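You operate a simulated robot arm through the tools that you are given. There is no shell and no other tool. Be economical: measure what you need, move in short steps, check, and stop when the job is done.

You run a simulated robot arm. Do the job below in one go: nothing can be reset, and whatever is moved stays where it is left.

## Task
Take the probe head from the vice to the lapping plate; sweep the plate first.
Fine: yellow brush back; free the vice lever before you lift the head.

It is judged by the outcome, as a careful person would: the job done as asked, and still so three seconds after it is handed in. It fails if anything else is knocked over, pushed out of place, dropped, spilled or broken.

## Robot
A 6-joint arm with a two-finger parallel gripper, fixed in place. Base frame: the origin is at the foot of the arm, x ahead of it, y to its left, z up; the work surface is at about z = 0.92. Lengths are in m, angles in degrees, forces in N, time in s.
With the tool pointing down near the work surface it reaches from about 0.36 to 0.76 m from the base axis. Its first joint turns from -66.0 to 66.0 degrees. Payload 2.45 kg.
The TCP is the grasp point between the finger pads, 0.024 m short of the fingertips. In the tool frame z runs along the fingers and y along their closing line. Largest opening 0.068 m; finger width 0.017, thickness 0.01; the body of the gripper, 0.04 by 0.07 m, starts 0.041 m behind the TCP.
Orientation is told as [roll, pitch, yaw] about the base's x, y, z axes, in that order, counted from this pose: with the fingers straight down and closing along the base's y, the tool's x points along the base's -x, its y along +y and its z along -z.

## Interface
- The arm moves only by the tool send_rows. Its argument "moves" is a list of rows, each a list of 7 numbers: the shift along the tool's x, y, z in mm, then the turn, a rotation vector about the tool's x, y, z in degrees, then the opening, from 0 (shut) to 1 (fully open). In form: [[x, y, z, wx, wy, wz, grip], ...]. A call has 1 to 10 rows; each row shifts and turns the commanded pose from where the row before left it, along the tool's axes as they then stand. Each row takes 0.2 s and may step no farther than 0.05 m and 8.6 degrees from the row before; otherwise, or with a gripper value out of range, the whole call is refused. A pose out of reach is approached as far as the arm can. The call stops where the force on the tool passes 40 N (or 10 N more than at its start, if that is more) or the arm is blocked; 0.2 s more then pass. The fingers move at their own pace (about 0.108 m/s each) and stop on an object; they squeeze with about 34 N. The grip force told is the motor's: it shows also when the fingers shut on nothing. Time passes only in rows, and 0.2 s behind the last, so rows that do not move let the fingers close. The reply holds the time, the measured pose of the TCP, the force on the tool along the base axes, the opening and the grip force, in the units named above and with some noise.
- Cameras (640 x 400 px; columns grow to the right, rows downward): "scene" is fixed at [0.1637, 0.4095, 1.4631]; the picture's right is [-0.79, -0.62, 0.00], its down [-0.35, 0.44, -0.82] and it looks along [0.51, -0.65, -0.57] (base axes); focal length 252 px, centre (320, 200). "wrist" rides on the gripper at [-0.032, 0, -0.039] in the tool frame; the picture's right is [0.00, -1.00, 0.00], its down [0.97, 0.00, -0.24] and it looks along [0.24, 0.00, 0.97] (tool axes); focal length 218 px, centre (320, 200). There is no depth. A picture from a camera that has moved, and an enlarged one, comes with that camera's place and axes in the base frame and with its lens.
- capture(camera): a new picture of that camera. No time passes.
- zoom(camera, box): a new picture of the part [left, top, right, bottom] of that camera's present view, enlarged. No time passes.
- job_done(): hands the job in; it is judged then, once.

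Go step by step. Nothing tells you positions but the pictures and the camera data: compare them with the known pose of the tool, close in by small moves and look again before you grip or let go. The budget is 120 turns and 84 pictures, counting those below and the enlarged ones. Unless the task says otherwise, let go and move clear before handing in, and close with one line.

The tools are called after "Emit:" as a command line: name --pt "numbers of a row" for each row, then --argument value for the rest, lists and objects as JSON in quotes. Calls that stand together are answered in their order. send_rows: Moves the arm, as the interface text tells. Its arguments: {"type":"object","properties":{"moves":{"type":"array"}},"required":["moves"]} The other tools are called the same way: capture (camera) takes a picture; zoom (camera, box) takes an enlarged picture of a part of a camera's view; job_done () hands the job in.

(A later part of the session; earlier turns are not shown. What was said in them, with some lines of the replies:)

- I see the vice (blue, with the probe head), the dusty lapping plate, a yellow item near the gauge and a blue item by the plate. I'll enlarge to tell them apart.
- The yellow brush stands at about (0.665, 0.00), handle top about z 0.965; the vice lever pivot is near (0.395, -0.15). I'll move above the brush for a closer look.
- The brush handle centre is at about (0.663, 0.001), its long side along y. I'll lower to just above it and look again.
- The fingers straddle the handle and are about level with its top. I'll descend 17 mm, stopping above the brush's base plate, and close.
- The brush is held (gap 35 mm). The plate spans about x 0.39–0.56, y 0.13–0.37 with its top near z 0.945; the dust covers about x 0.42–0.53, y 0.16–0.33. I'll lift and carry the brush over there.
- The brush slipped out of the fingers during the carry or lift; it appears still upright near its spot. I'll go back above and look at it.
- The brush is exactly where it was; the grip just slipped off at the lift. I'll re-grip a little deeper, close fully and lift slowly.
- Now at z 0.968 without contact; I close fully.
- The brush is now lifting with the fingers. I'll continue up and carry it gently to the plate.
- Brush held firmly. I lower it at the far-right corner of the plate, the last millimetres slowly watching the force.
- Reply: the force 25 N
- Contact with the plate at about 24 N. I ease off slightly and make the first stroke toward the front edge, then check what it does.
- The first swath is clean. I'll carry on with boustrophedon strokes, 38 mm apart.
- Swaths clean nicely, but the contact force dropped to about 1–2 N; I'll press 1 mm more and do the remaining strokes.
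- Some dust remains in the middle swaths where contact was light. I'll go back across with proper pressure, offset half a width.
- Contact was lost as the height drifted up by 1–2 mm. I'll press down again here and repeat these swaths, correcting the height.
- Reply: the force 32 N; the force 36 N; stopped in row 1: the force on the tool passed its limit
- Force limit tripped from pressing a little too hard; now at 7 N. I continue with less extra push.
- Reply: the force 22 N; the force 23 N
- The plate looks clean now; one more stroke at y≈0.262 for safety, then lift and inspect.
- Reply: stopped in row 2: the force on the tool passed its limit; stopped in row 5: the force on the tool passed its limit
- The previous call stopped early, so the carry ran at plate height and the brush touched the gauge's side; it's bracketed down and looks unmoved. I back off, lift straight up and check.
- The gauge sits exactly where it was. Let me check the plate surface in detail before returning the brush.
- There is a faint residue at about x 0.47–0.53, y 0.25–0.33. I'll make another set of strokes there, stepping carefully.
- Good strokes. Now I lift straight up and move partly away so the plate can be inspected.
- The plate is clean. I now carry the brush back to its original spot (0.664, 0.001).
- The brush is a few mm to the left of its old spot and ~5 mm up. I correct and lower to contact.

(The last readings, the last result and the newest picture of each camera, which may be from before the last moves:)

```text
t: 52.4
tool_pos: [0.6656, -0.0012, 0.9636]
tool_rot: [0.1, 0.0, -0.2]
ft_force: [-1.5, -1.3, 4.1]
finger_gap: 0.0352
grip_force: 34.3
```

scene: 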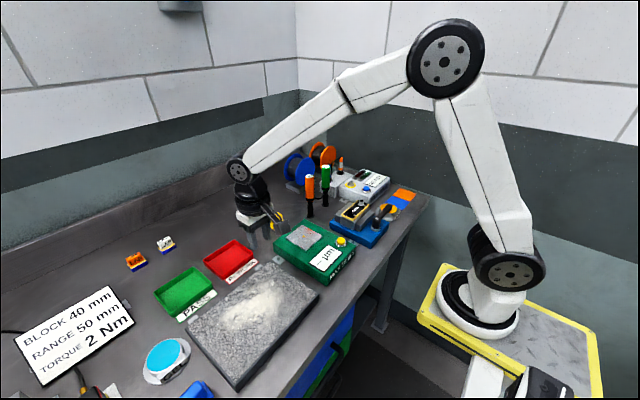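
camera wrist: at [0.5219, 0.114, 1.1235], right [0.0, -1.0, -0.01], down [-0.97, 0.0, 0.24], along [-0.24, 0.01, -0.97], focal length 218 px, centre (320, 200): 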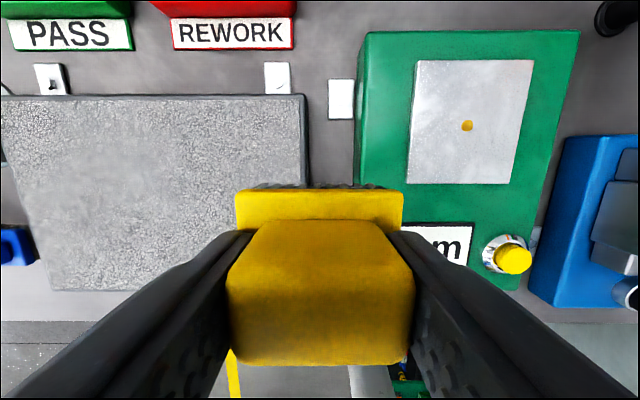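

Contact with the bench at 4 N. I open the fingers and rise.

Emit:
send_rows --pt "0 0 0 0 0 0 1" --pt "0 0 0 0 0 0 1" --pt "0 0 0 0 0 0 1" --pt "0 0 -10 0 0 0 1" --pt "0 0 -40 0 0 0 1" --pt "0 0 -40 0 0 0 1" --pt "0 0 -40 0 0 0 1"

Emit:
zoom --camera "scene" --box '[240, 180, 320, 240]'

```text
t: 54.0
tool_pos: [0.6649, -0.0023, 1.0959]
tool_rot: [0.2, 0.1, 0.0]
ft_force: [-0.2, 0.6, -0.4]
finger_gap: 0.068
grip_force: 0.1
```

```text
6.67 times, centred on (280, 210) of scene
camera zoom: at [0.1637, 0.4095, 1.4631], right [-0.79, -0.62, 0.0], down [-0.35, 0.44, -0.82], along [0.51, -0.65, -0.57], focal length 1679 px, centre (587, 133)
```

zoom: 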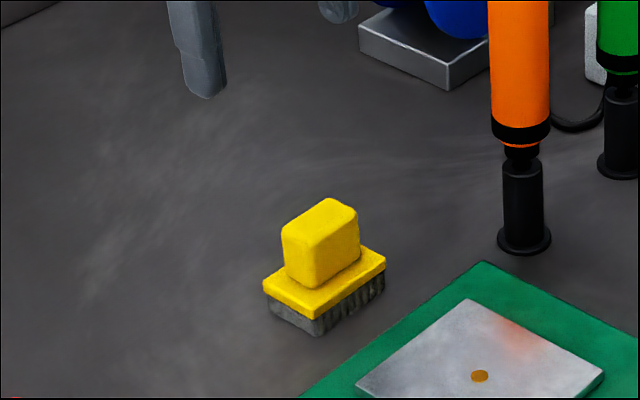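

The brush was dragged about 2 cm toward -y when the fingers opened (tips were rubbing on its base). I'll look from above and put it back properly.

Emit:
capture --camera "wrist"

```text
46 pictures are left
camera wrist: at [0.697, -0.0018, 1.1357], right [0.0, -1.0, 0.0], down [-0.97, 0.0, 0.24], along [-0.24, 0.0, -0.97], focal length 218 px, centre (320, 200)
```

wrist: 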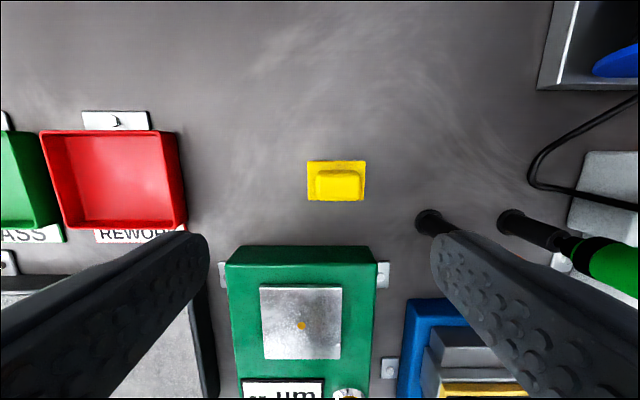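

The brush is at about (0.665, -0.017). I re-grip with tips clear of the base plate.

Emit:
send_rows --pt "0 -14.5 0 0 0 0 1" --pt "0 0 40 0 0 0 1" --pt "0 0 40 0 0 0 1" --pt "0 0 30 0 0 0 1" --pt "0 0 10 0 0 0 1" --pt "0 0 5 0 0 0 1" --pt "0 0 2 0 0 0 1"

Emit:
capture --camera "wrist"

```text
t: 55.6
tool_pos: [0.6656, -0.0151, 0.9665]
tool_rot: [0.0, 0.0, 0.0]
ft_force: [0.0, 0.3, 0.5]
finger_gap: 0.0679
grip_force: 0.1
```

```text
45 pictures are left
camera wrist: at [0.6968, -0.0148, 1.0065], right [0.0, -1.0, 0.0], down [-0.97, 0.0, 0.24], along [-0.24, 0.0, -0.97], focal length 218 px, centre (320, 200)
```

wrist: 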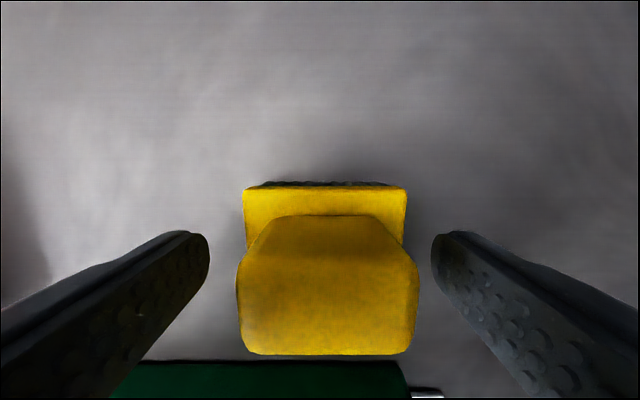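

Emit:
send_rows --pt "0 -1.5 0 0 0 0 0.3" --pt "0 0 0 0 0 0 0" --pt "0 0 0 0 0 0 0" --pt "0 0 0 0 0 0 0" --pt "0 0 -3 0 0 0 0" --pt "0 0 -3 0 0 0 0" --pt "0 9 0 0 0 0 0" --pt "0 9 0 0 0 0 0" --pt "0 0 0 0 0 0 0"

Emit:
zoom --camera "scene" --box '[240, 180, 320, 240]'

```text
t: 57.6
tool_pos: [0.6663, -0.0004, 0.9729]
tool_rot: [0.1, 0.0, -0.1]
ft_force: [-0.3, 0.6, -1.2]
finger_gap: 0.0352
grip_force: 34.6
```

```text
6.67 times, centred on (280, 210) of scene
camera zoom: at [0.1637, 0.4095, 1.463], right [-0.79, -0.62, 0.0], down [-0.35, 0.44, -0.82], along [0.51, -0.65, -0.57], focal length 1679 px, centre (587, 133)
```

zoom: 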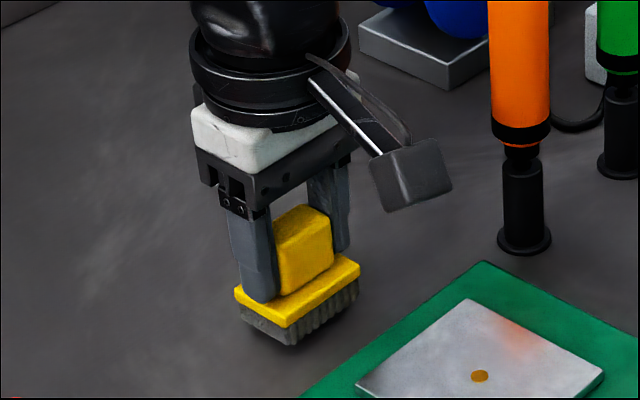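

Position now matches the original once lowered. I lower it, open only slightly, rise, and then open fully.

Emit:
send_rows --pt "-1 -1 3 0 0 0 0" --pt "0 0 2 0 0 0 0" --pt "0 0 1 0 0 0 0" --pt "0 0 0 0 0 0 0"

```text
t: 58.6
tool_pos: [0.6657, 0.0009, 0.9673]
tool_rot: [0.1, 0.2, 0.0]
ft_force: [-0.2, -0.9, 0.0]
finger_gap: 0.0352
grip_force: 34.0
```

Emit:
send_rows --pt "0 0 1 0 0 0 0" --pt "0 0 0 0 0 0 0.56" --pt "0 0 -4 0 0 0 0.58" --pt "0 0 -10 0 0 0 0.65" --pt "0 0 -20 0 0 0 1" --pt "0 0 -40 0 0 0 1" --pt "0 0 -50 0 0 0 1"

Emit:
zoom --camera "scene" --box '[240, 180, 320, 240]'

```text
t: 60.2
tool_pos: [0.6653, 0.0004, 1.0889]
tool_rot: [0.1, 0.1, 0.0]
ft_force: [-1.2, -0.3, -0.3]
finger_gap: 0.068
grip_force: 0.1
```

```text
6.67 times, centred on (280, 210) of scene
camera zoom: at [0.1637, 0.4095, 1.4631], right [-0.79, -0.62, 0.0], down [-0.35, 0.44, -0.82], along [0.51, -0.65, -0.57], focal length 1679 px, centre (587, 133)
```

zoom: 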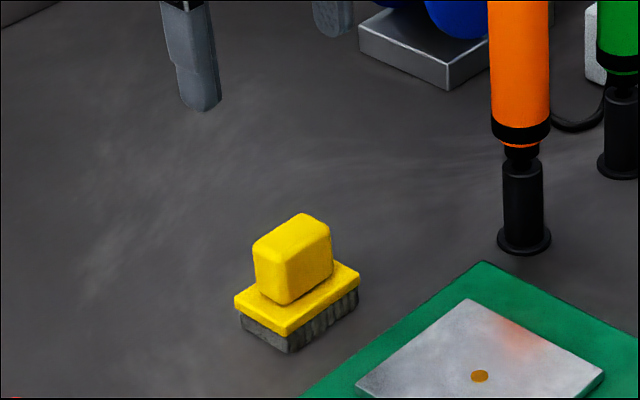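

The brush is back at its spot, upright. Now I rise and go over the vice to study the lever and head.

Emit:
send_rows --pt "0 0 -45 0 0 0 1" --pt "0 0 -45 0 0 0 1" --pt "40 -24 0 0 0 0 1" --pt "40 -24 0 0 0 0 1" --pt "40 -24 0 0 0 0 1" --pt "40 -24 0 0 0 0 1" --pt "40 -24 0 0 0 0 1" --pt "35 -30 0 0 0 0 1" --pt "0 -20 30 0 0 0 1"

Emit:
capture --camera "wrist"

Emit:
zoom --camera "scene" --box '[320, 180, 420, 260]'

```text
t: 62.2
tool_pos: [0.4292, -0.17, 1.1485]
tool_rot: [0.2, 0.0, 0.0]
ft_force: [0.0, 0.3, -0.2]
finger_gap: 0.0681
grip_force: 0.1
```

```text
42 pictures are left
camera wrist: at [0.4607, -0.1693, 1.1893], right [0.0, -1.0, 0.0], down [-0.97, 0.0, 0.24], along [-0.24, 0.0, -0.97], focal length 218 px, centre (320, 200)
```

wrist: 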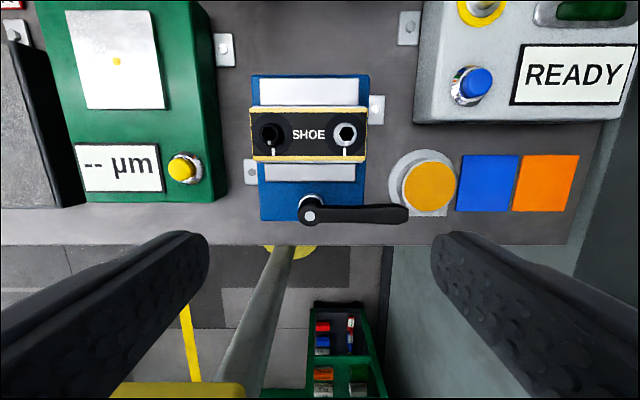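

```text
5.00 times, centred on (370, 220) of scene
camera zoom: at [0.1637, 0.4095, 1.4631], right [-0.79, -0.62, 0.0], down [-0.35, 0.44, -0.82], along [0.51, -0.65, -0.57], focal length 1259 px, centre (70, 100)
```

zoom: 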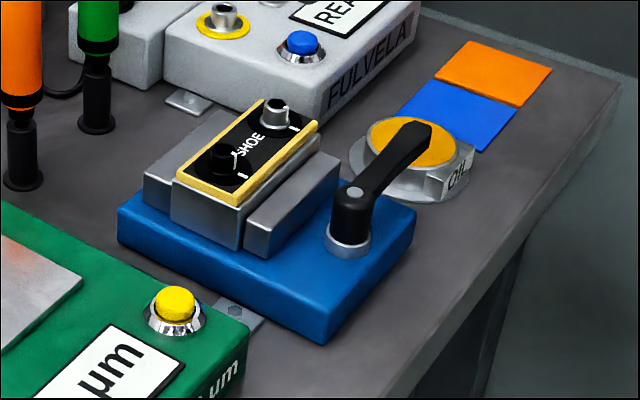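

Lever hub at about (0.396, -0.160), top z 0.989; the lever runs to (0.397, -0.254). Toward the head it would be blocked, so it must swing to the front (-x). I'll put closed fingers behind the lever at y≈-0.228 and push forward.

Emit:
send_rows --pt "3 -20 30 0 0 0 0" --pt "3 -19 30 0 0 0 0" --pt "2 -19 30 0 0 0 0" --pt "0 0 20 0 0 0 0" --pt "0 0 15 0 0 0 0"

Emit:
capture --camera "wrist"

Emit:
zoom --camera "scene" --box '[320, 160, 420, 260]'

```text
t: 63.4
tool_pos: [0.4223, -0.2282, 1.0249]
tool_rot: [0.2, 0.2, -0.1]
ft_force: [-0.2, -0.2, 0.4]
finger_gap: 0.0
grip_force: 23.5
```

```text
40 pictures are left
camera wrist: at [0.4549, -0.2276, 1.0633], right [0.0, -1.0, 0.0], down [-0.97, 0.0, 0.24], along [-0.24, 0.0, -0.97], focal length 218 px, centre (320, 200)
```

wrist: 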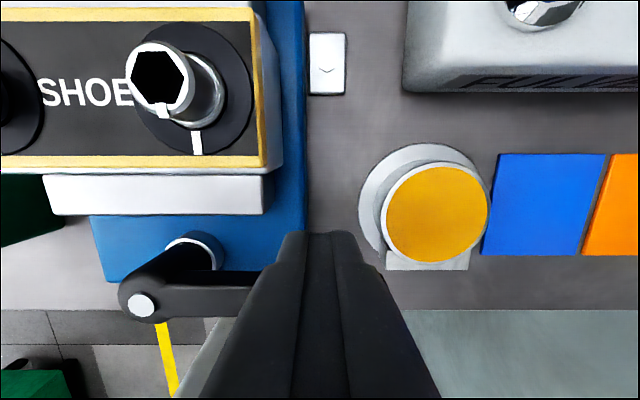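

```text
4.00 times, centred on (370, 210) of scene
camera zoom: at [0.1637, 0.4095, 1.4631], right [-0.79, -0.62, 0.0], down [-0.35, 0.44, -0.82], along [0.51, -0.65, -0.57], focal length 1008 px, centre (120, 160)
```

zoom: 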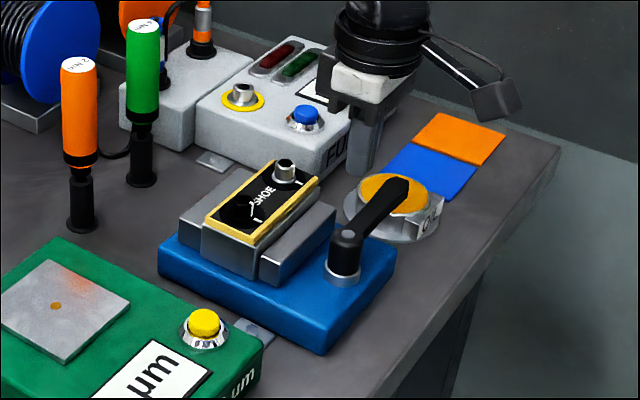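

The fingers are just behind (+x side of) the lever. Lowering beside it.

Emit:
send_rows --pt "-1 0 15 0 0 0 0" --pt "0 0 10 0 0 0 0" --pt "0 0 8 0 0 0 0" --pt "0 0 0 0 0 0 0"

Emit:
capture --camera "wrist"

Emit:
zoom --camera "scene" --box '[320, 160, 420, 260]'

```text
t: 64.4
tool_pos: [0.4231, -0.2288, 0.9898]
tool_rot: [0.1, 0.0, 0.0]
ft_force: [-0.8, 0.0, 0.3]
finger_gap: 0.0
grip_force: 23.5
```

```text
38 pictures are left
camera wrist: at [0.4559, -0.228, 1.0306], right [0.0, -1.0, 0.0], down [-0.97, 0.0, 0.24], along [-0.24, 0.0, -0.97], focal length 218 px, centre (320, 200)
```

wrist: 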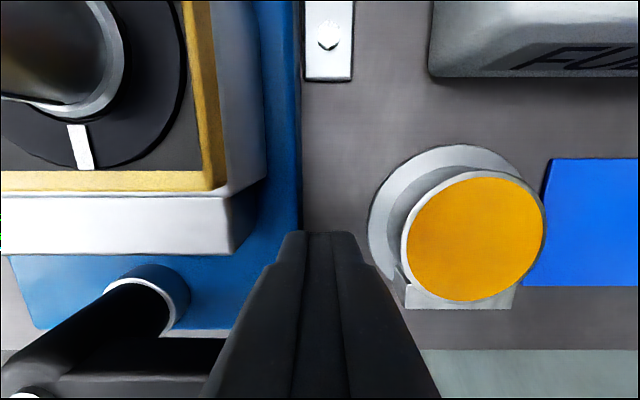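

```text
4.00 times, centred on (370, 210) of scene
camera zoom: at [0.1637, 0.4095, 1.4631], right [-0.79, -0.62, 0.0], down [-0.35, 0.44, -0.82], along [0.51, -0.65, -0.57], focal length 1008 px, centre (120, 160)
```

zoom: 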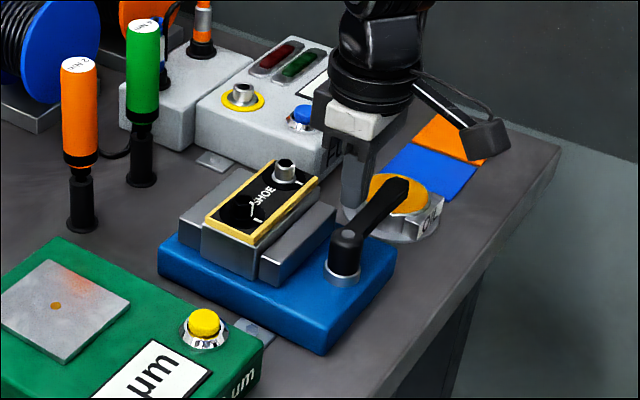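

Pusher is in place behind the lever. I push forward in small steps and watch the force.

Emit:
send_rows --pt "6 0 0 0 0 0 0" --pt "6 0 0 0 0 0 0" --pt "6 0 0 0 0 0 0" --pt "6 0 0 0 0 0 0"

Emit:
zoom --camera "scene" --box '[320, 160, 420, 260]'

```text
t: 65.4
tool_pos: [0.3992, -0.2285, 0.9909]
tool_rot: [0.1, -0.1, 0.0]
ft_force: [2.3, -0.6, -1.1]
finger_gap: 0.0
grip_force: 23.6
```

```text
4.00 times, centred on (370, 210) of scene
camera zoom: at [0.1638, 0.4094, 1.4631], right [-0.79, -0.62, 0.0], down [-0.35, 0.44, -0.82], along [0.51, -0.65, -0.57], focal length 1008 px, centre (120, 160)
```

zoom: 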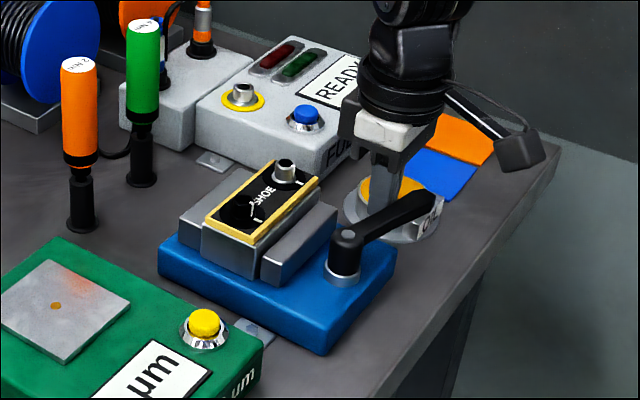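

The lever turns easily (about 2 N). I keep pushing along the arc.

Emit:
send_rows --pt "10 0 0 0 0 0 0" --pt "10 0 0 0 0 0 0" --pt "10 3 0 0 0 0 0" --pt "10 6 0 0 0 0 0" --pt "10 8 0 0 0 0 0"

Emit:
zoom --camera "scene" --box '[320, 160, 420, 260]'

```text
t: 66.6
tool_pos: [0.3494, -0.2106, 0.9923]
tool_rot: [0.0, 0.2, -0.2]
ft_force: [2.1, -0.5, 1.7]
finger_gap: 0.0
grip_force: 23.8
```

```text
4.00 times, centred on (370, 210) of scene
camera zoom: at [0.1638, 0.4095, 1.463], right [-0.79, -0.62, 0.0], down [-0.35, 0.44, -0.82], along [0.51, -0.65, -0.57], focal length 1008 px, centre (120, 160)
```

zoom: 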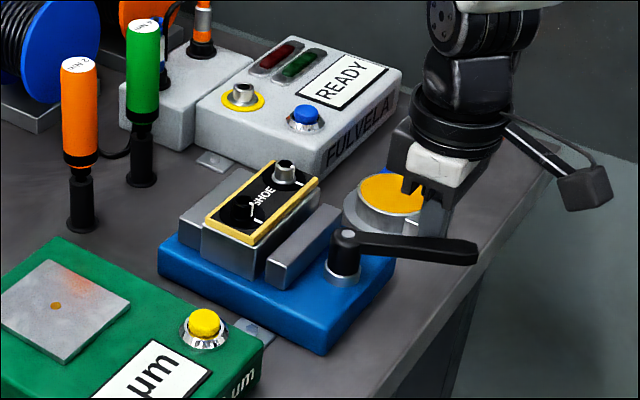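

The front jaw is opening away from the head. I continue to the end of its travel.

Emit:
send_rows --pt "7 9 0 0 0 0 0" --pt "7 10 0 0 0 0 0" --pt "6 12 0 0 0 0 0"

Emit:
zoom --camera "scene" --box '[320, 160, 420, 260]'

```text
t: 67.4
tool_pos: [0.3304, -0.1801, 0.9914]
tool_rot: [0.2, 0.1, -0.1]
ft_force: [-0.8, -0.5, 1.3]
finger_gap: 0.0001
grip_force: 23.0
```

```text
4.00 times, centred on (370, 210) of scene
camera zoom: at [0.1637, 0.4094, 1.4631], right [-0.79, -0.62, 0.0], down [-0.35, 0.44, -0.82], along [0.51, -0.65, -0.57], focal length 1008 px, centre (120, 160)
```

zoom: 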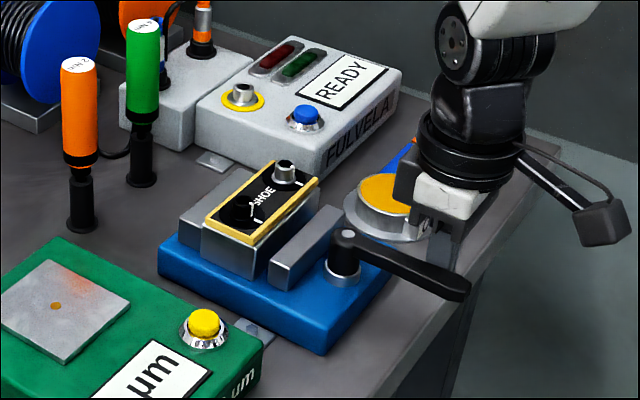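

The lever points to the front and the jaw stands clear. One small extra push checks whether it is at its stop.

Emit:
send_rows --pt "1 5 0 0 0 0 0" --pt "0 4 0 0 0 0 0"

```text
t: 67.8
tool_pos: [0.3307, -0.1793, 0.9925]
tool_rot: [-0.5, -0.2, 0.1]
ft_force: [-3.6, -14.3, -9.3]
finger_gap: 0.0
grip_force: 23.4
stopped in row 2: the force on the tool passed its limit (the readings are from after the stop); the commanded pose is now the measured one
```

It is at the end stop. I back off, rise and move over the head for a look.

Emit:
send_rows --pt "0 -12 0 0 0 0 0" --pt "0 0 -40 -0.4 0 0 0" --pt "0 0 -45 0 0 0 1" --pt "-30 10 0 0 0 0 1" --pt "-35 20 0 0 0 0 1" --pt "-30 5 0 0 0 0 1" --pt "0 0 0 0 0 0 1"

Emit:
capture --camera "wrist"

Emit:
zoom --camera "scene" --box '[330, 180, 410, 240]'

```text
t: 69.4
tool_pos: [0.4244, -0.1527, 1.076]
tool_rot: [0.1, -0.1, 0.2]
ft_force: [0.5, 0.2, 0.5]
finger_gap: 0.068
grip_force: 0.1
```

```text
33 pictures are left
camera wrist: at [0.4566, -0.1515, 1.1163], right [0.0, -1.0, 0.0], down [-0.97, 0.0, 0.24], along [-0.24, 0.0, -0.97], focal length 218 px, centre (320, 200)
```

wrist: 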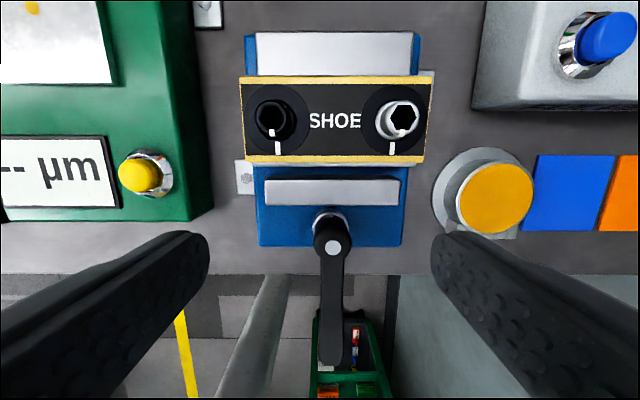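

```text
6.67 times, centred on (370, 210) of scene
camera zoom: at [0.1637, 0.4095, 1.4631], right [-0.79, -0.62, 0.0], down [-0.35, 0.44, -0.82], along [0.51, -0.65, -0.57], focal length 1679 px, centre (-13, 133)
```

zoom: 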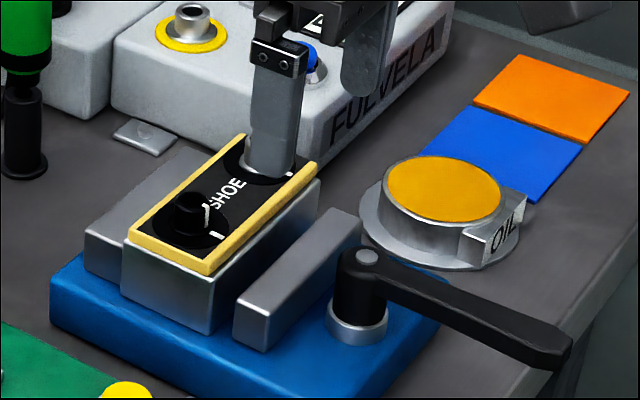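

The head is free: top about z 0.99, centre about (0.469, -0.160), 47 mm across x; jaws top at about z 0.973. I turn the gripper 90° to close along x, over the head.

Emit:
send_rows --pt "-44 -8 0 0 0 0 1" --pt "0 0 0 0 0 -8.5 1" --pt "0 0 0 0 0 -8.5 1" --pt "0 0 0 0 0 -8.5 1" --pt "0 0 0 0 0 -8.5 1" --pt "0 0 0 0 0 -8.5 1" --pt "0 0 0 0 0 -8.5 1" --pt "0 0 0 0 0 -8.5 1" --pt "0 0 0 0 0 -8.5 1" --pt "0 0 0 0 0 -8.5 1"

Emit:
send_rows --pt "0 0 0 0 0 -8.5 1" --pt "0 0 0 0 0 -5 1" --pt "0 0 0 0 0 0 1"

Emit:
capture --camera "wrist"

```text
t: 71.6
tool_pos: [0.4685, -0.1623, 1.0778]
tool_rot: [0.0, -0.2, 76.8]
ft_force: [0.5, 0.6, -1.1]
finger_gap: 0.0679
grip_force: 0.1
```

```text
t: 72.4
tool_pos: [0.4676, -0.1622, 1.0763]
tool_rot: [0.0, -0.1, 90.1]
ft_force: [0.0, 0.5, 0.2]
finger_gap: 0.0682
grip_force: 0.1
```

```text
31 pictures are left
camera wrist: at [0.4679, -0.1293, 1.1174], right [1.0, 0.0, 0.0], down [0.0, -0.97, 0.24], along [0.0, -0.24, -0.97], focal length 218 px, centre (320, 200)
```

wrist: 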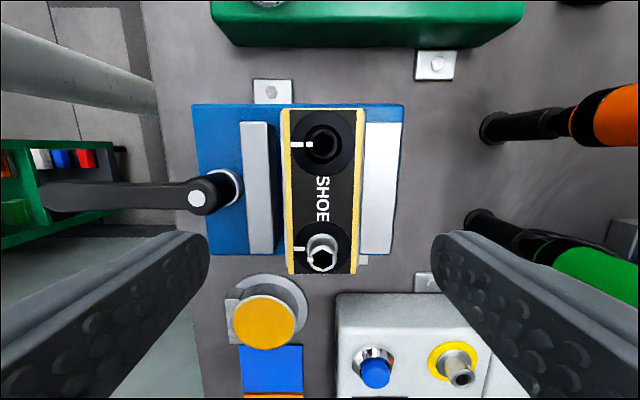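

Aligned: head centre about (0.470, -0.160). I descend to just above the jaws' height in steps.

Emit:
send_rows --pt "-2 -2 30 0 0 0 1" --pt "0 0 30 0 0 0 1" --pt "0 0 8 0 0 0 1" --pt "0 0 0 0 0 0 1"

Emit:
capture --camera "wrist"

Emit:
zoom --camera "scene" --box '[330, 180, 410, 240]'

```text
t: 73.4
tool_pos: [0.4697, -0.1595, 1.0099]
tool_rot: [0.0, -0.1, 90.1]
ft_force: [-0.4, 0.1, -0.3]
finger_gap: 0.0677
grip_force: 0.0
```

```text
30 pictures are left
camera wrist: at [0.4691, -0.1273, 1.0498], right [1.0, 0.0, 0.0], down [0.0, -0.97, 0.24], along [0.0, -0.24, -0.97], focal length 218 px, centre (320, 200)
```

wrist: 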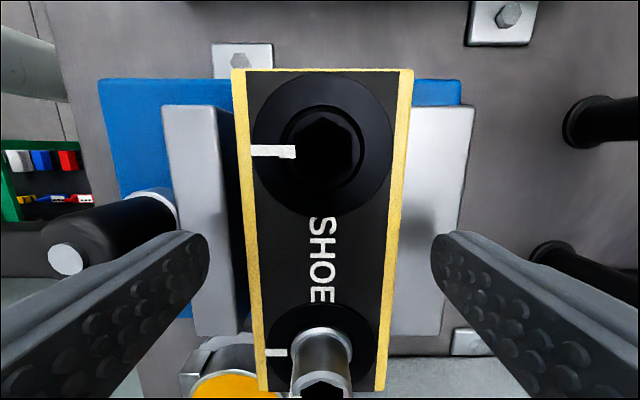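

```text
6.67 times, centred on (370, 210) of scene
camera zoom: at [0.1637, 0.4095, 1.4631], right [-0.79, -0.62, 0.0], down [-0.35, 0.44, -0.82], along [0.51, -0.65, -0.57], focal length 1679 px, centre (-13, 133)
```

zoom: 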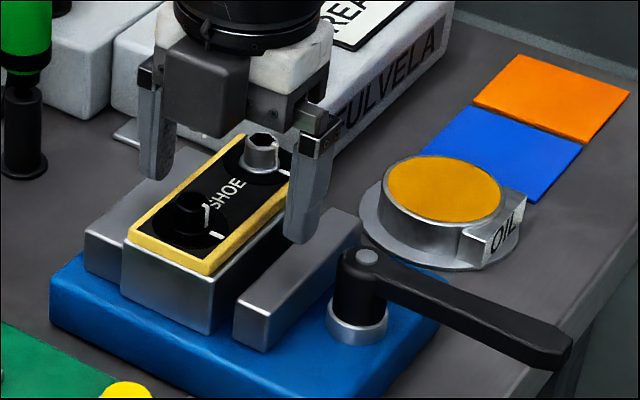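

Emit:
send_rows --pt "0 0 6 0 0 0 1" --pt "0 0 4 0 0 0 1" --pt "0 0 1.5 0 0 0 1" --pt "0 0 0 0 0 0 1"

Emit:
zoom --camera "scene" --box '[330, 180, 410, 240]'

```text
t: 74.4
tool_pos: [0.4701, -0.1595, 0.9999]
tool_rot: [-0.3, -0.2, 90.2]
ft_force: [-1.7, 3.9, 23.0]
finger_gap: 0.0679
grip_force: 0.1
```

```text
6.67 times, centred on (370, 210) of scene
camera zoom: at [0.1634, 0.4097, 1.463], right [-0.79, -0.62, 0.0], down [-0.35, 0.44, -0.82], along [0.51, -0.65, -0.57], focal length 1679 px, centre (-13, 133)
```

zoom: 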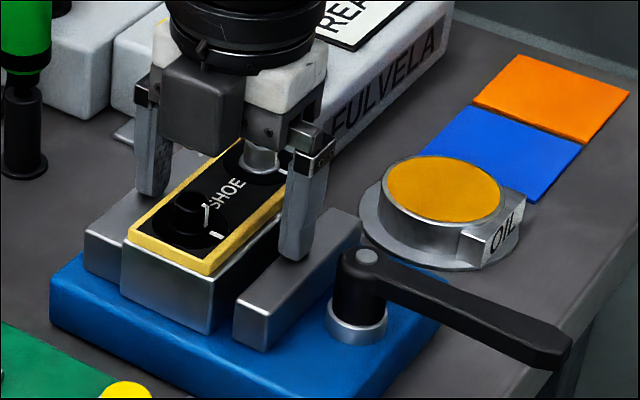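

The rear fingertip rests on the jaw top (23 N). I raise 1.5 mm to clear it, then close.

Emit:
send_rows --pt "0 0 -1.5 0 0 0 1" --pt "0 0 -0.5 0 0 0 0.8" --pt "0 0 0 0 0 0 0.5" --pt "0 0 0 0 0 0 0" --pt "0 0 0 0 0 0 0" --pt "0 0 0 0 0 0 0"

```text
t: 75.8
tool_pos: [0.4705, -0.1597, 0.9994]
tool_rot: [-0.1, -0.1, 89.9]
ft_force: [0.1, -0.6, -0.3]
finger_gap: 0.0498
grip_force: 33.8
```

Gripped at 50 mm. I lift slowly and check that it comes along.

Emit:
send_rows --pt "0 0 -2 0 0 0 0" --pt "0 0 -3 0 0 0 0" --pt "0 0 -4 0 0 0 0" --pt "0 0 -5 0 0 0 0" --pt "0 0 0 0 0 0 0"

Emit:
zoom --camera "scene" --box '[330, 180, 410, 240]'

```text
t: 77.0
tool_pos: [0.4699, -0.1597, 1.0145]
tool_rot: [-0.1, -0.2, 90.1]
ft_force: [-0.6, -0.5, -5.1]
finger_gap: 0.0498
grip_force: 34.4
```

```text
6.67 times, centred on (370, 210) of scene
camera zoom: at [0.1638, 0.4094, 1.4631], right [-0.79, -0.62, 0.0], down [-0.35, 0.44, -0.82], along [0.51, -0.65, -0.57], focal length 1679 px, centre (-13, 133)
```

zoom: 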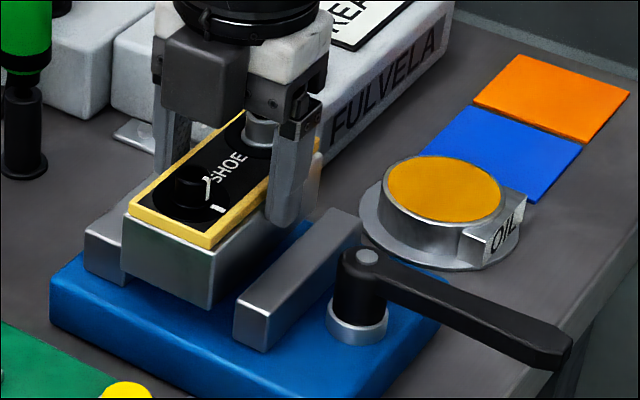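

The head comes up level, weight about 5 N. I raise it gently to clear the gauge.

Emit:
send_rows --pt "0 0 -6 0 0 0 0" --pt "0 0 -10 0 0 0 0" --pt "0 0 -14 0 0 0 0" --pt "0 0 -14 0 0 0 0" --pt "0 0 -14 0 0 0 0" --pt "0 0 -10 0 0 0 0" --pt "0 0 -5 0 0 0 0" --pt "0 0 0 0 0 0 0"

Emit:
capture --camera "wrist"

```text
t: 78.8
tool_pos: [0.4698, -0.1605, 1.0869]
tool_rot: [-0.1, -0.1, 90.1]
ft_force: [0.6, 0.9, -5.3]
finger_gap: 0.0496
grip_force: 34.2
```

```text
26 pictures are left
camera wrist: at [0.4697, -0.1278, 1.1276], right [1.0, 0.0, 0.0], down [0.0, -0.97, 0.24], along [0.0, -0.24, -0.97], focal length 218 px, centre (320, 200)
```

wrist: 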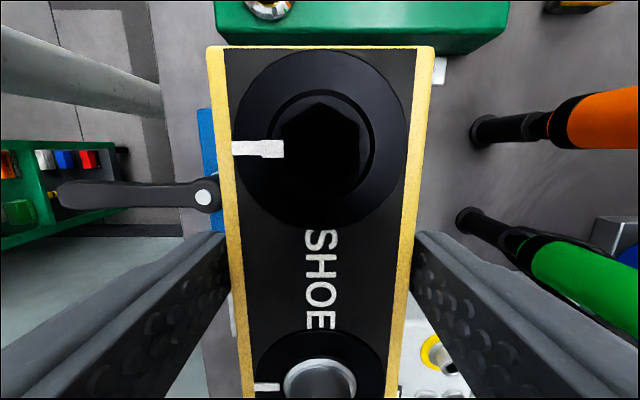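

Secure. Now carrying it across to above the plate centre (0.475, 0.247).

Emit:
send_rows --pt "-12 0 0 0 0 0 0" --pt "-25 0 0 0 0 0 0" --pt "-35 0 0 0 0 0 0" --pt "-40 0 0 0 0 0 0" --pt "-40 0 0 0 0 0 0" --pt "-40 0 0 0 0 0 0" --pt "-40 0 0 0 0 0 0" --pt "-40 0 0 0 0 0 0" --pt "-40 0 0 0 0 0 0" --pt "-40 0 0 0 0 0 0"

Emit:
send_rows --pt "-30 -2 0 0 0 0 0" --pt "-18 -2 0 0 0 0 0" --pt "-7 -1 0 0 0 0 0" --pt "0 0 0 0 0 0 0"

Emit:
capture --camera "wrist"

Emit:
capture --camera "scene"

```text
t: 81.0
tool_pos: [0.471, 0.1942, 1.0882]
tool_rot: [-0.1, -0.1, 90.0]
ft_force: [-0.3, 0.6, -4.8]
finger_gap: 0.0496
grip_force: 34.5
```

```text
t: 82.0
tool_pos: [0.4747, 0.2477, 1.0879]
tool_rot: [-0.1, -0.1, 90.1]
ft_force: [0.1, 0.1, -5.9]
finger_gap: 0.0498
grip_force: 33.7
```

```text
25 pictures are left
camera wrist: at [0.4742, 0.2808, 1.1279], right [1.0, 0.0, 0.0], down [0.0, -0.97, 0.24], along [0.0, -0.24, -0.97], focal length 218 px, centre (320, 200)
```

wrist: 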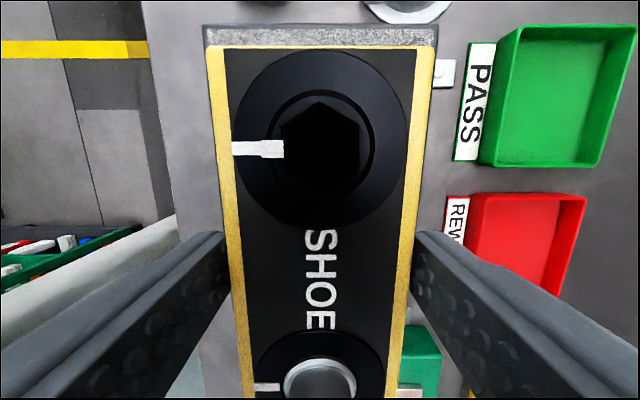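

```text
24 pictures are left
```

scene: 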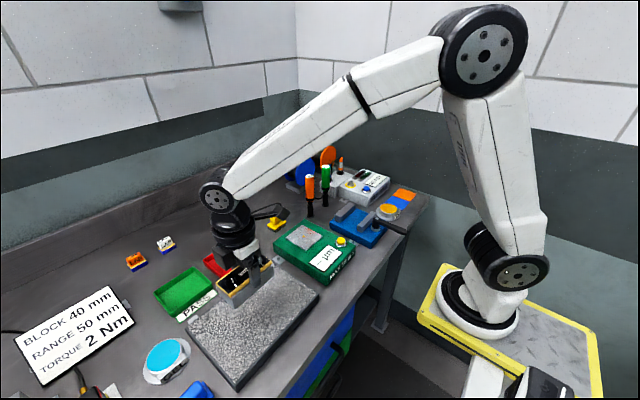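

Centred over the plate. Lowering, slowly at the end.

Emit:
send_rows --pt "0 0 10 0 0 0 0" --pt "0 0 20 0 0 0 0" --pt "0 0 20 0 0 0 0" --pt "0 0 15 0 0 0 0" --pt "0 0 5 0 0 0 0" --pt "0 0 0 0 0 0 0"

Emit:
zoom --camera "scene" --box '[180, 210, 320, 330]'

```text
t: 83.4
tool_pos: [0.4768, 0.2458, 1.0172]
tool_rot: [-0.1, 0.0, 90.1]
ft_force: [-0.8, 0.5, -5.5]
finger_gap: 0.0495
grip_force: 34.4
```

```text
3.33 times, centred on (250, 270) of scene
camera zoom: at [0.1638, 0.4095, 1.463], right [-0.79, -0.62, 0.0], down [-0.35, 0.44, -0.82], along [0.51, -0.65, -0.57], focal length 840 px, centre (553, -33)
```

zoom: 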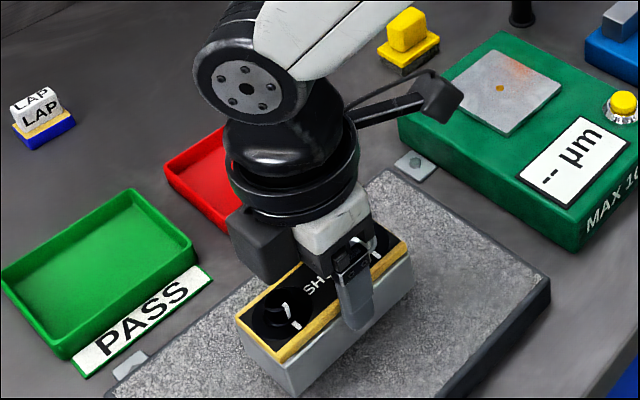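

Emit:
send_rows --pt "0 0 5 0 0 0 0" --pt "0 0 4 0 0 0 0" --pt "0 0 3 0 0 0 0" --pt "0 0 2 0 0 0 0" --pt "0 0 2 0 0 0 0"

```text
t: 84.6
tool_pos: [0.4746, 0.2476, 1.0018]
tool_rot: [0.0, -0.1, 90.1]
ft_force: [-0.5, 0.2, -5.6]
finger_gap: 0.0497
grip_force: 34.3
```

No contact yet; continuing by millimetres.

Emit:
send_rows --pt "0 0 1.5 0 0 0 0" --pt "0 0 1.5 0 0 0 0" --pt "0 0 1.5 0 0 0 0"

```text
t: 85.4
tool_pos: [0.474, 0.2468, 0.9991]
tool_rot: [-0.2, -0.2, 90.1]
ft_force: [-5.8, -5.5, 18.4]
finger_gap: 0.0499
grip_force: 34.3
```

The head rests on the plate. I ease the pressure, open a little, then rise clear.

Emit:
send_rows --pt "0 0 -1 0 0 0 0" --pt "0 0 0 0 0 0 0.78" --pt "0 0 0 0 0 0 0.85" --pt "0 0 0 0 0 0 1" --pt "0 0 -5 0 0 0 1" --pt "0 0 -15 0 0 0 1" --pt "0 0 -40 0 0 0 1" --pt "0 0 -45 0 0 0 1"

Emit:
capture --camera "wrist"

```text
t: 87.2
tool_pos: [0.4747, 0.2459, 1.1031]
tool_rot: [-0.1, -0.1, 90.1]
ft_force: [-0.3, 0.3, 0.0]
finger_gap: 0.0679
grip_force: 0.0
```

```text
22 pictures are left
camera wrist: at [0.474, 0.2784, 1.1441], right [1.0, 0.0, 0.0], down [0.0, -0.97, 0.24], along [0.0, -0.24, -0.97], focal length 218 px, centre (320, 200)
```

wrist: 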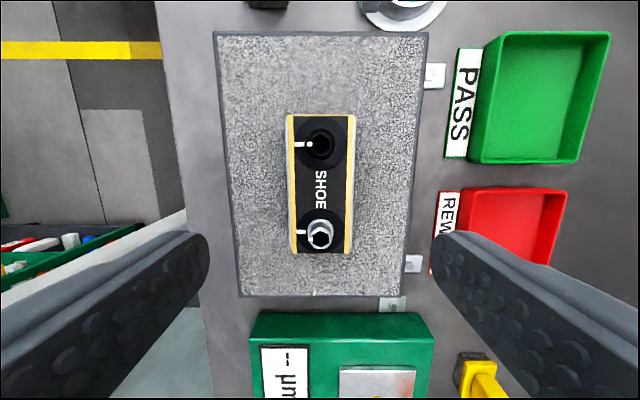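

The head sits flat and central on the clean plate. I move clear upward and take a last look at the whole scene.

Emit:
send_rows --pt "0 0 -45 0 0 0 1" --pt "0 0 -45 0 0 0 1" --pt "40 0 0 0 0 0 1" --pt "40 0 0 0 0 0 1" --pt "40 0 0 0 0 0 1" --pt "40 0 0 0 0 0 1"

Emit:
capture --camera "scene"

Emit:
zoom --camera "scene" --box '[170, 180, 430, 390]'

```text
t: 88.6
tool_pos: [0.4747, 0.0849, 1.1923]
tool_rot: [-0.1, 0.0, 90.1]
ft_force: [-0.8, -0.7, -0.1]
finger_gap: 0.0683
grip_force: 0.1
```

```text
21 pictures are left
```

scene: 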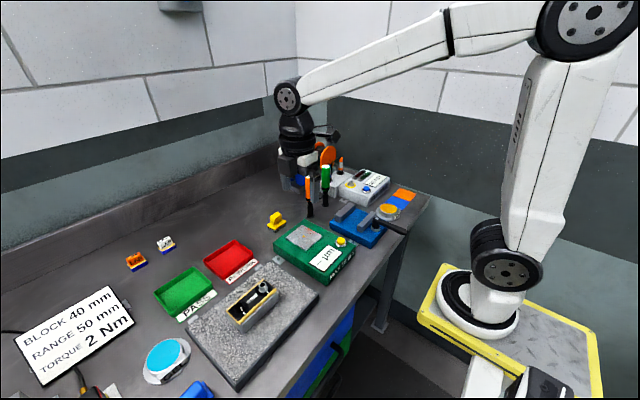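

```text
1.90 times, centred on (300, 285) of scene
camera zoom: at [0.1637, 0.4095, 1.4631], right [-0.79, -0.62, 0.0], down [-0.35, 0.44, -0.82], along [0.51, -0.65, -0.57], focal length 480 px, centre (358, 38)
```

zoom: 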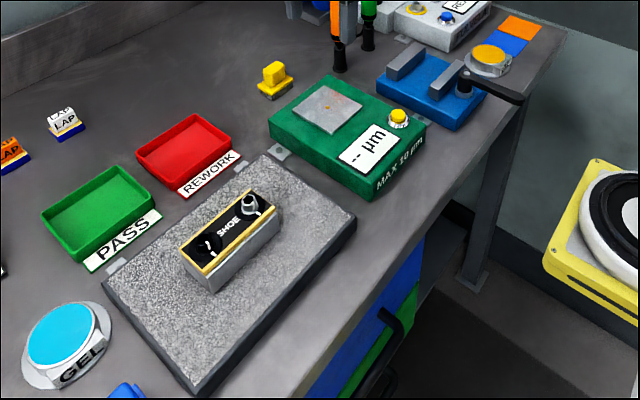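

The plate is clean with the head on it, the brush is back, the lever is free and everything else is in place. The arm is clear, so I'm handing in.

Emit:
job_done

```text
The job is handed in.
```

The probe head is on the swept lapping plate. I freed the vice lever before lifting the head, and the yellow brush is back within about 3 mm of where it stood. On the way, the brush slipped from the grip once and later got dragged about 2 cm, which I corrected. It also bumped the side of the green gauge, which did not move.
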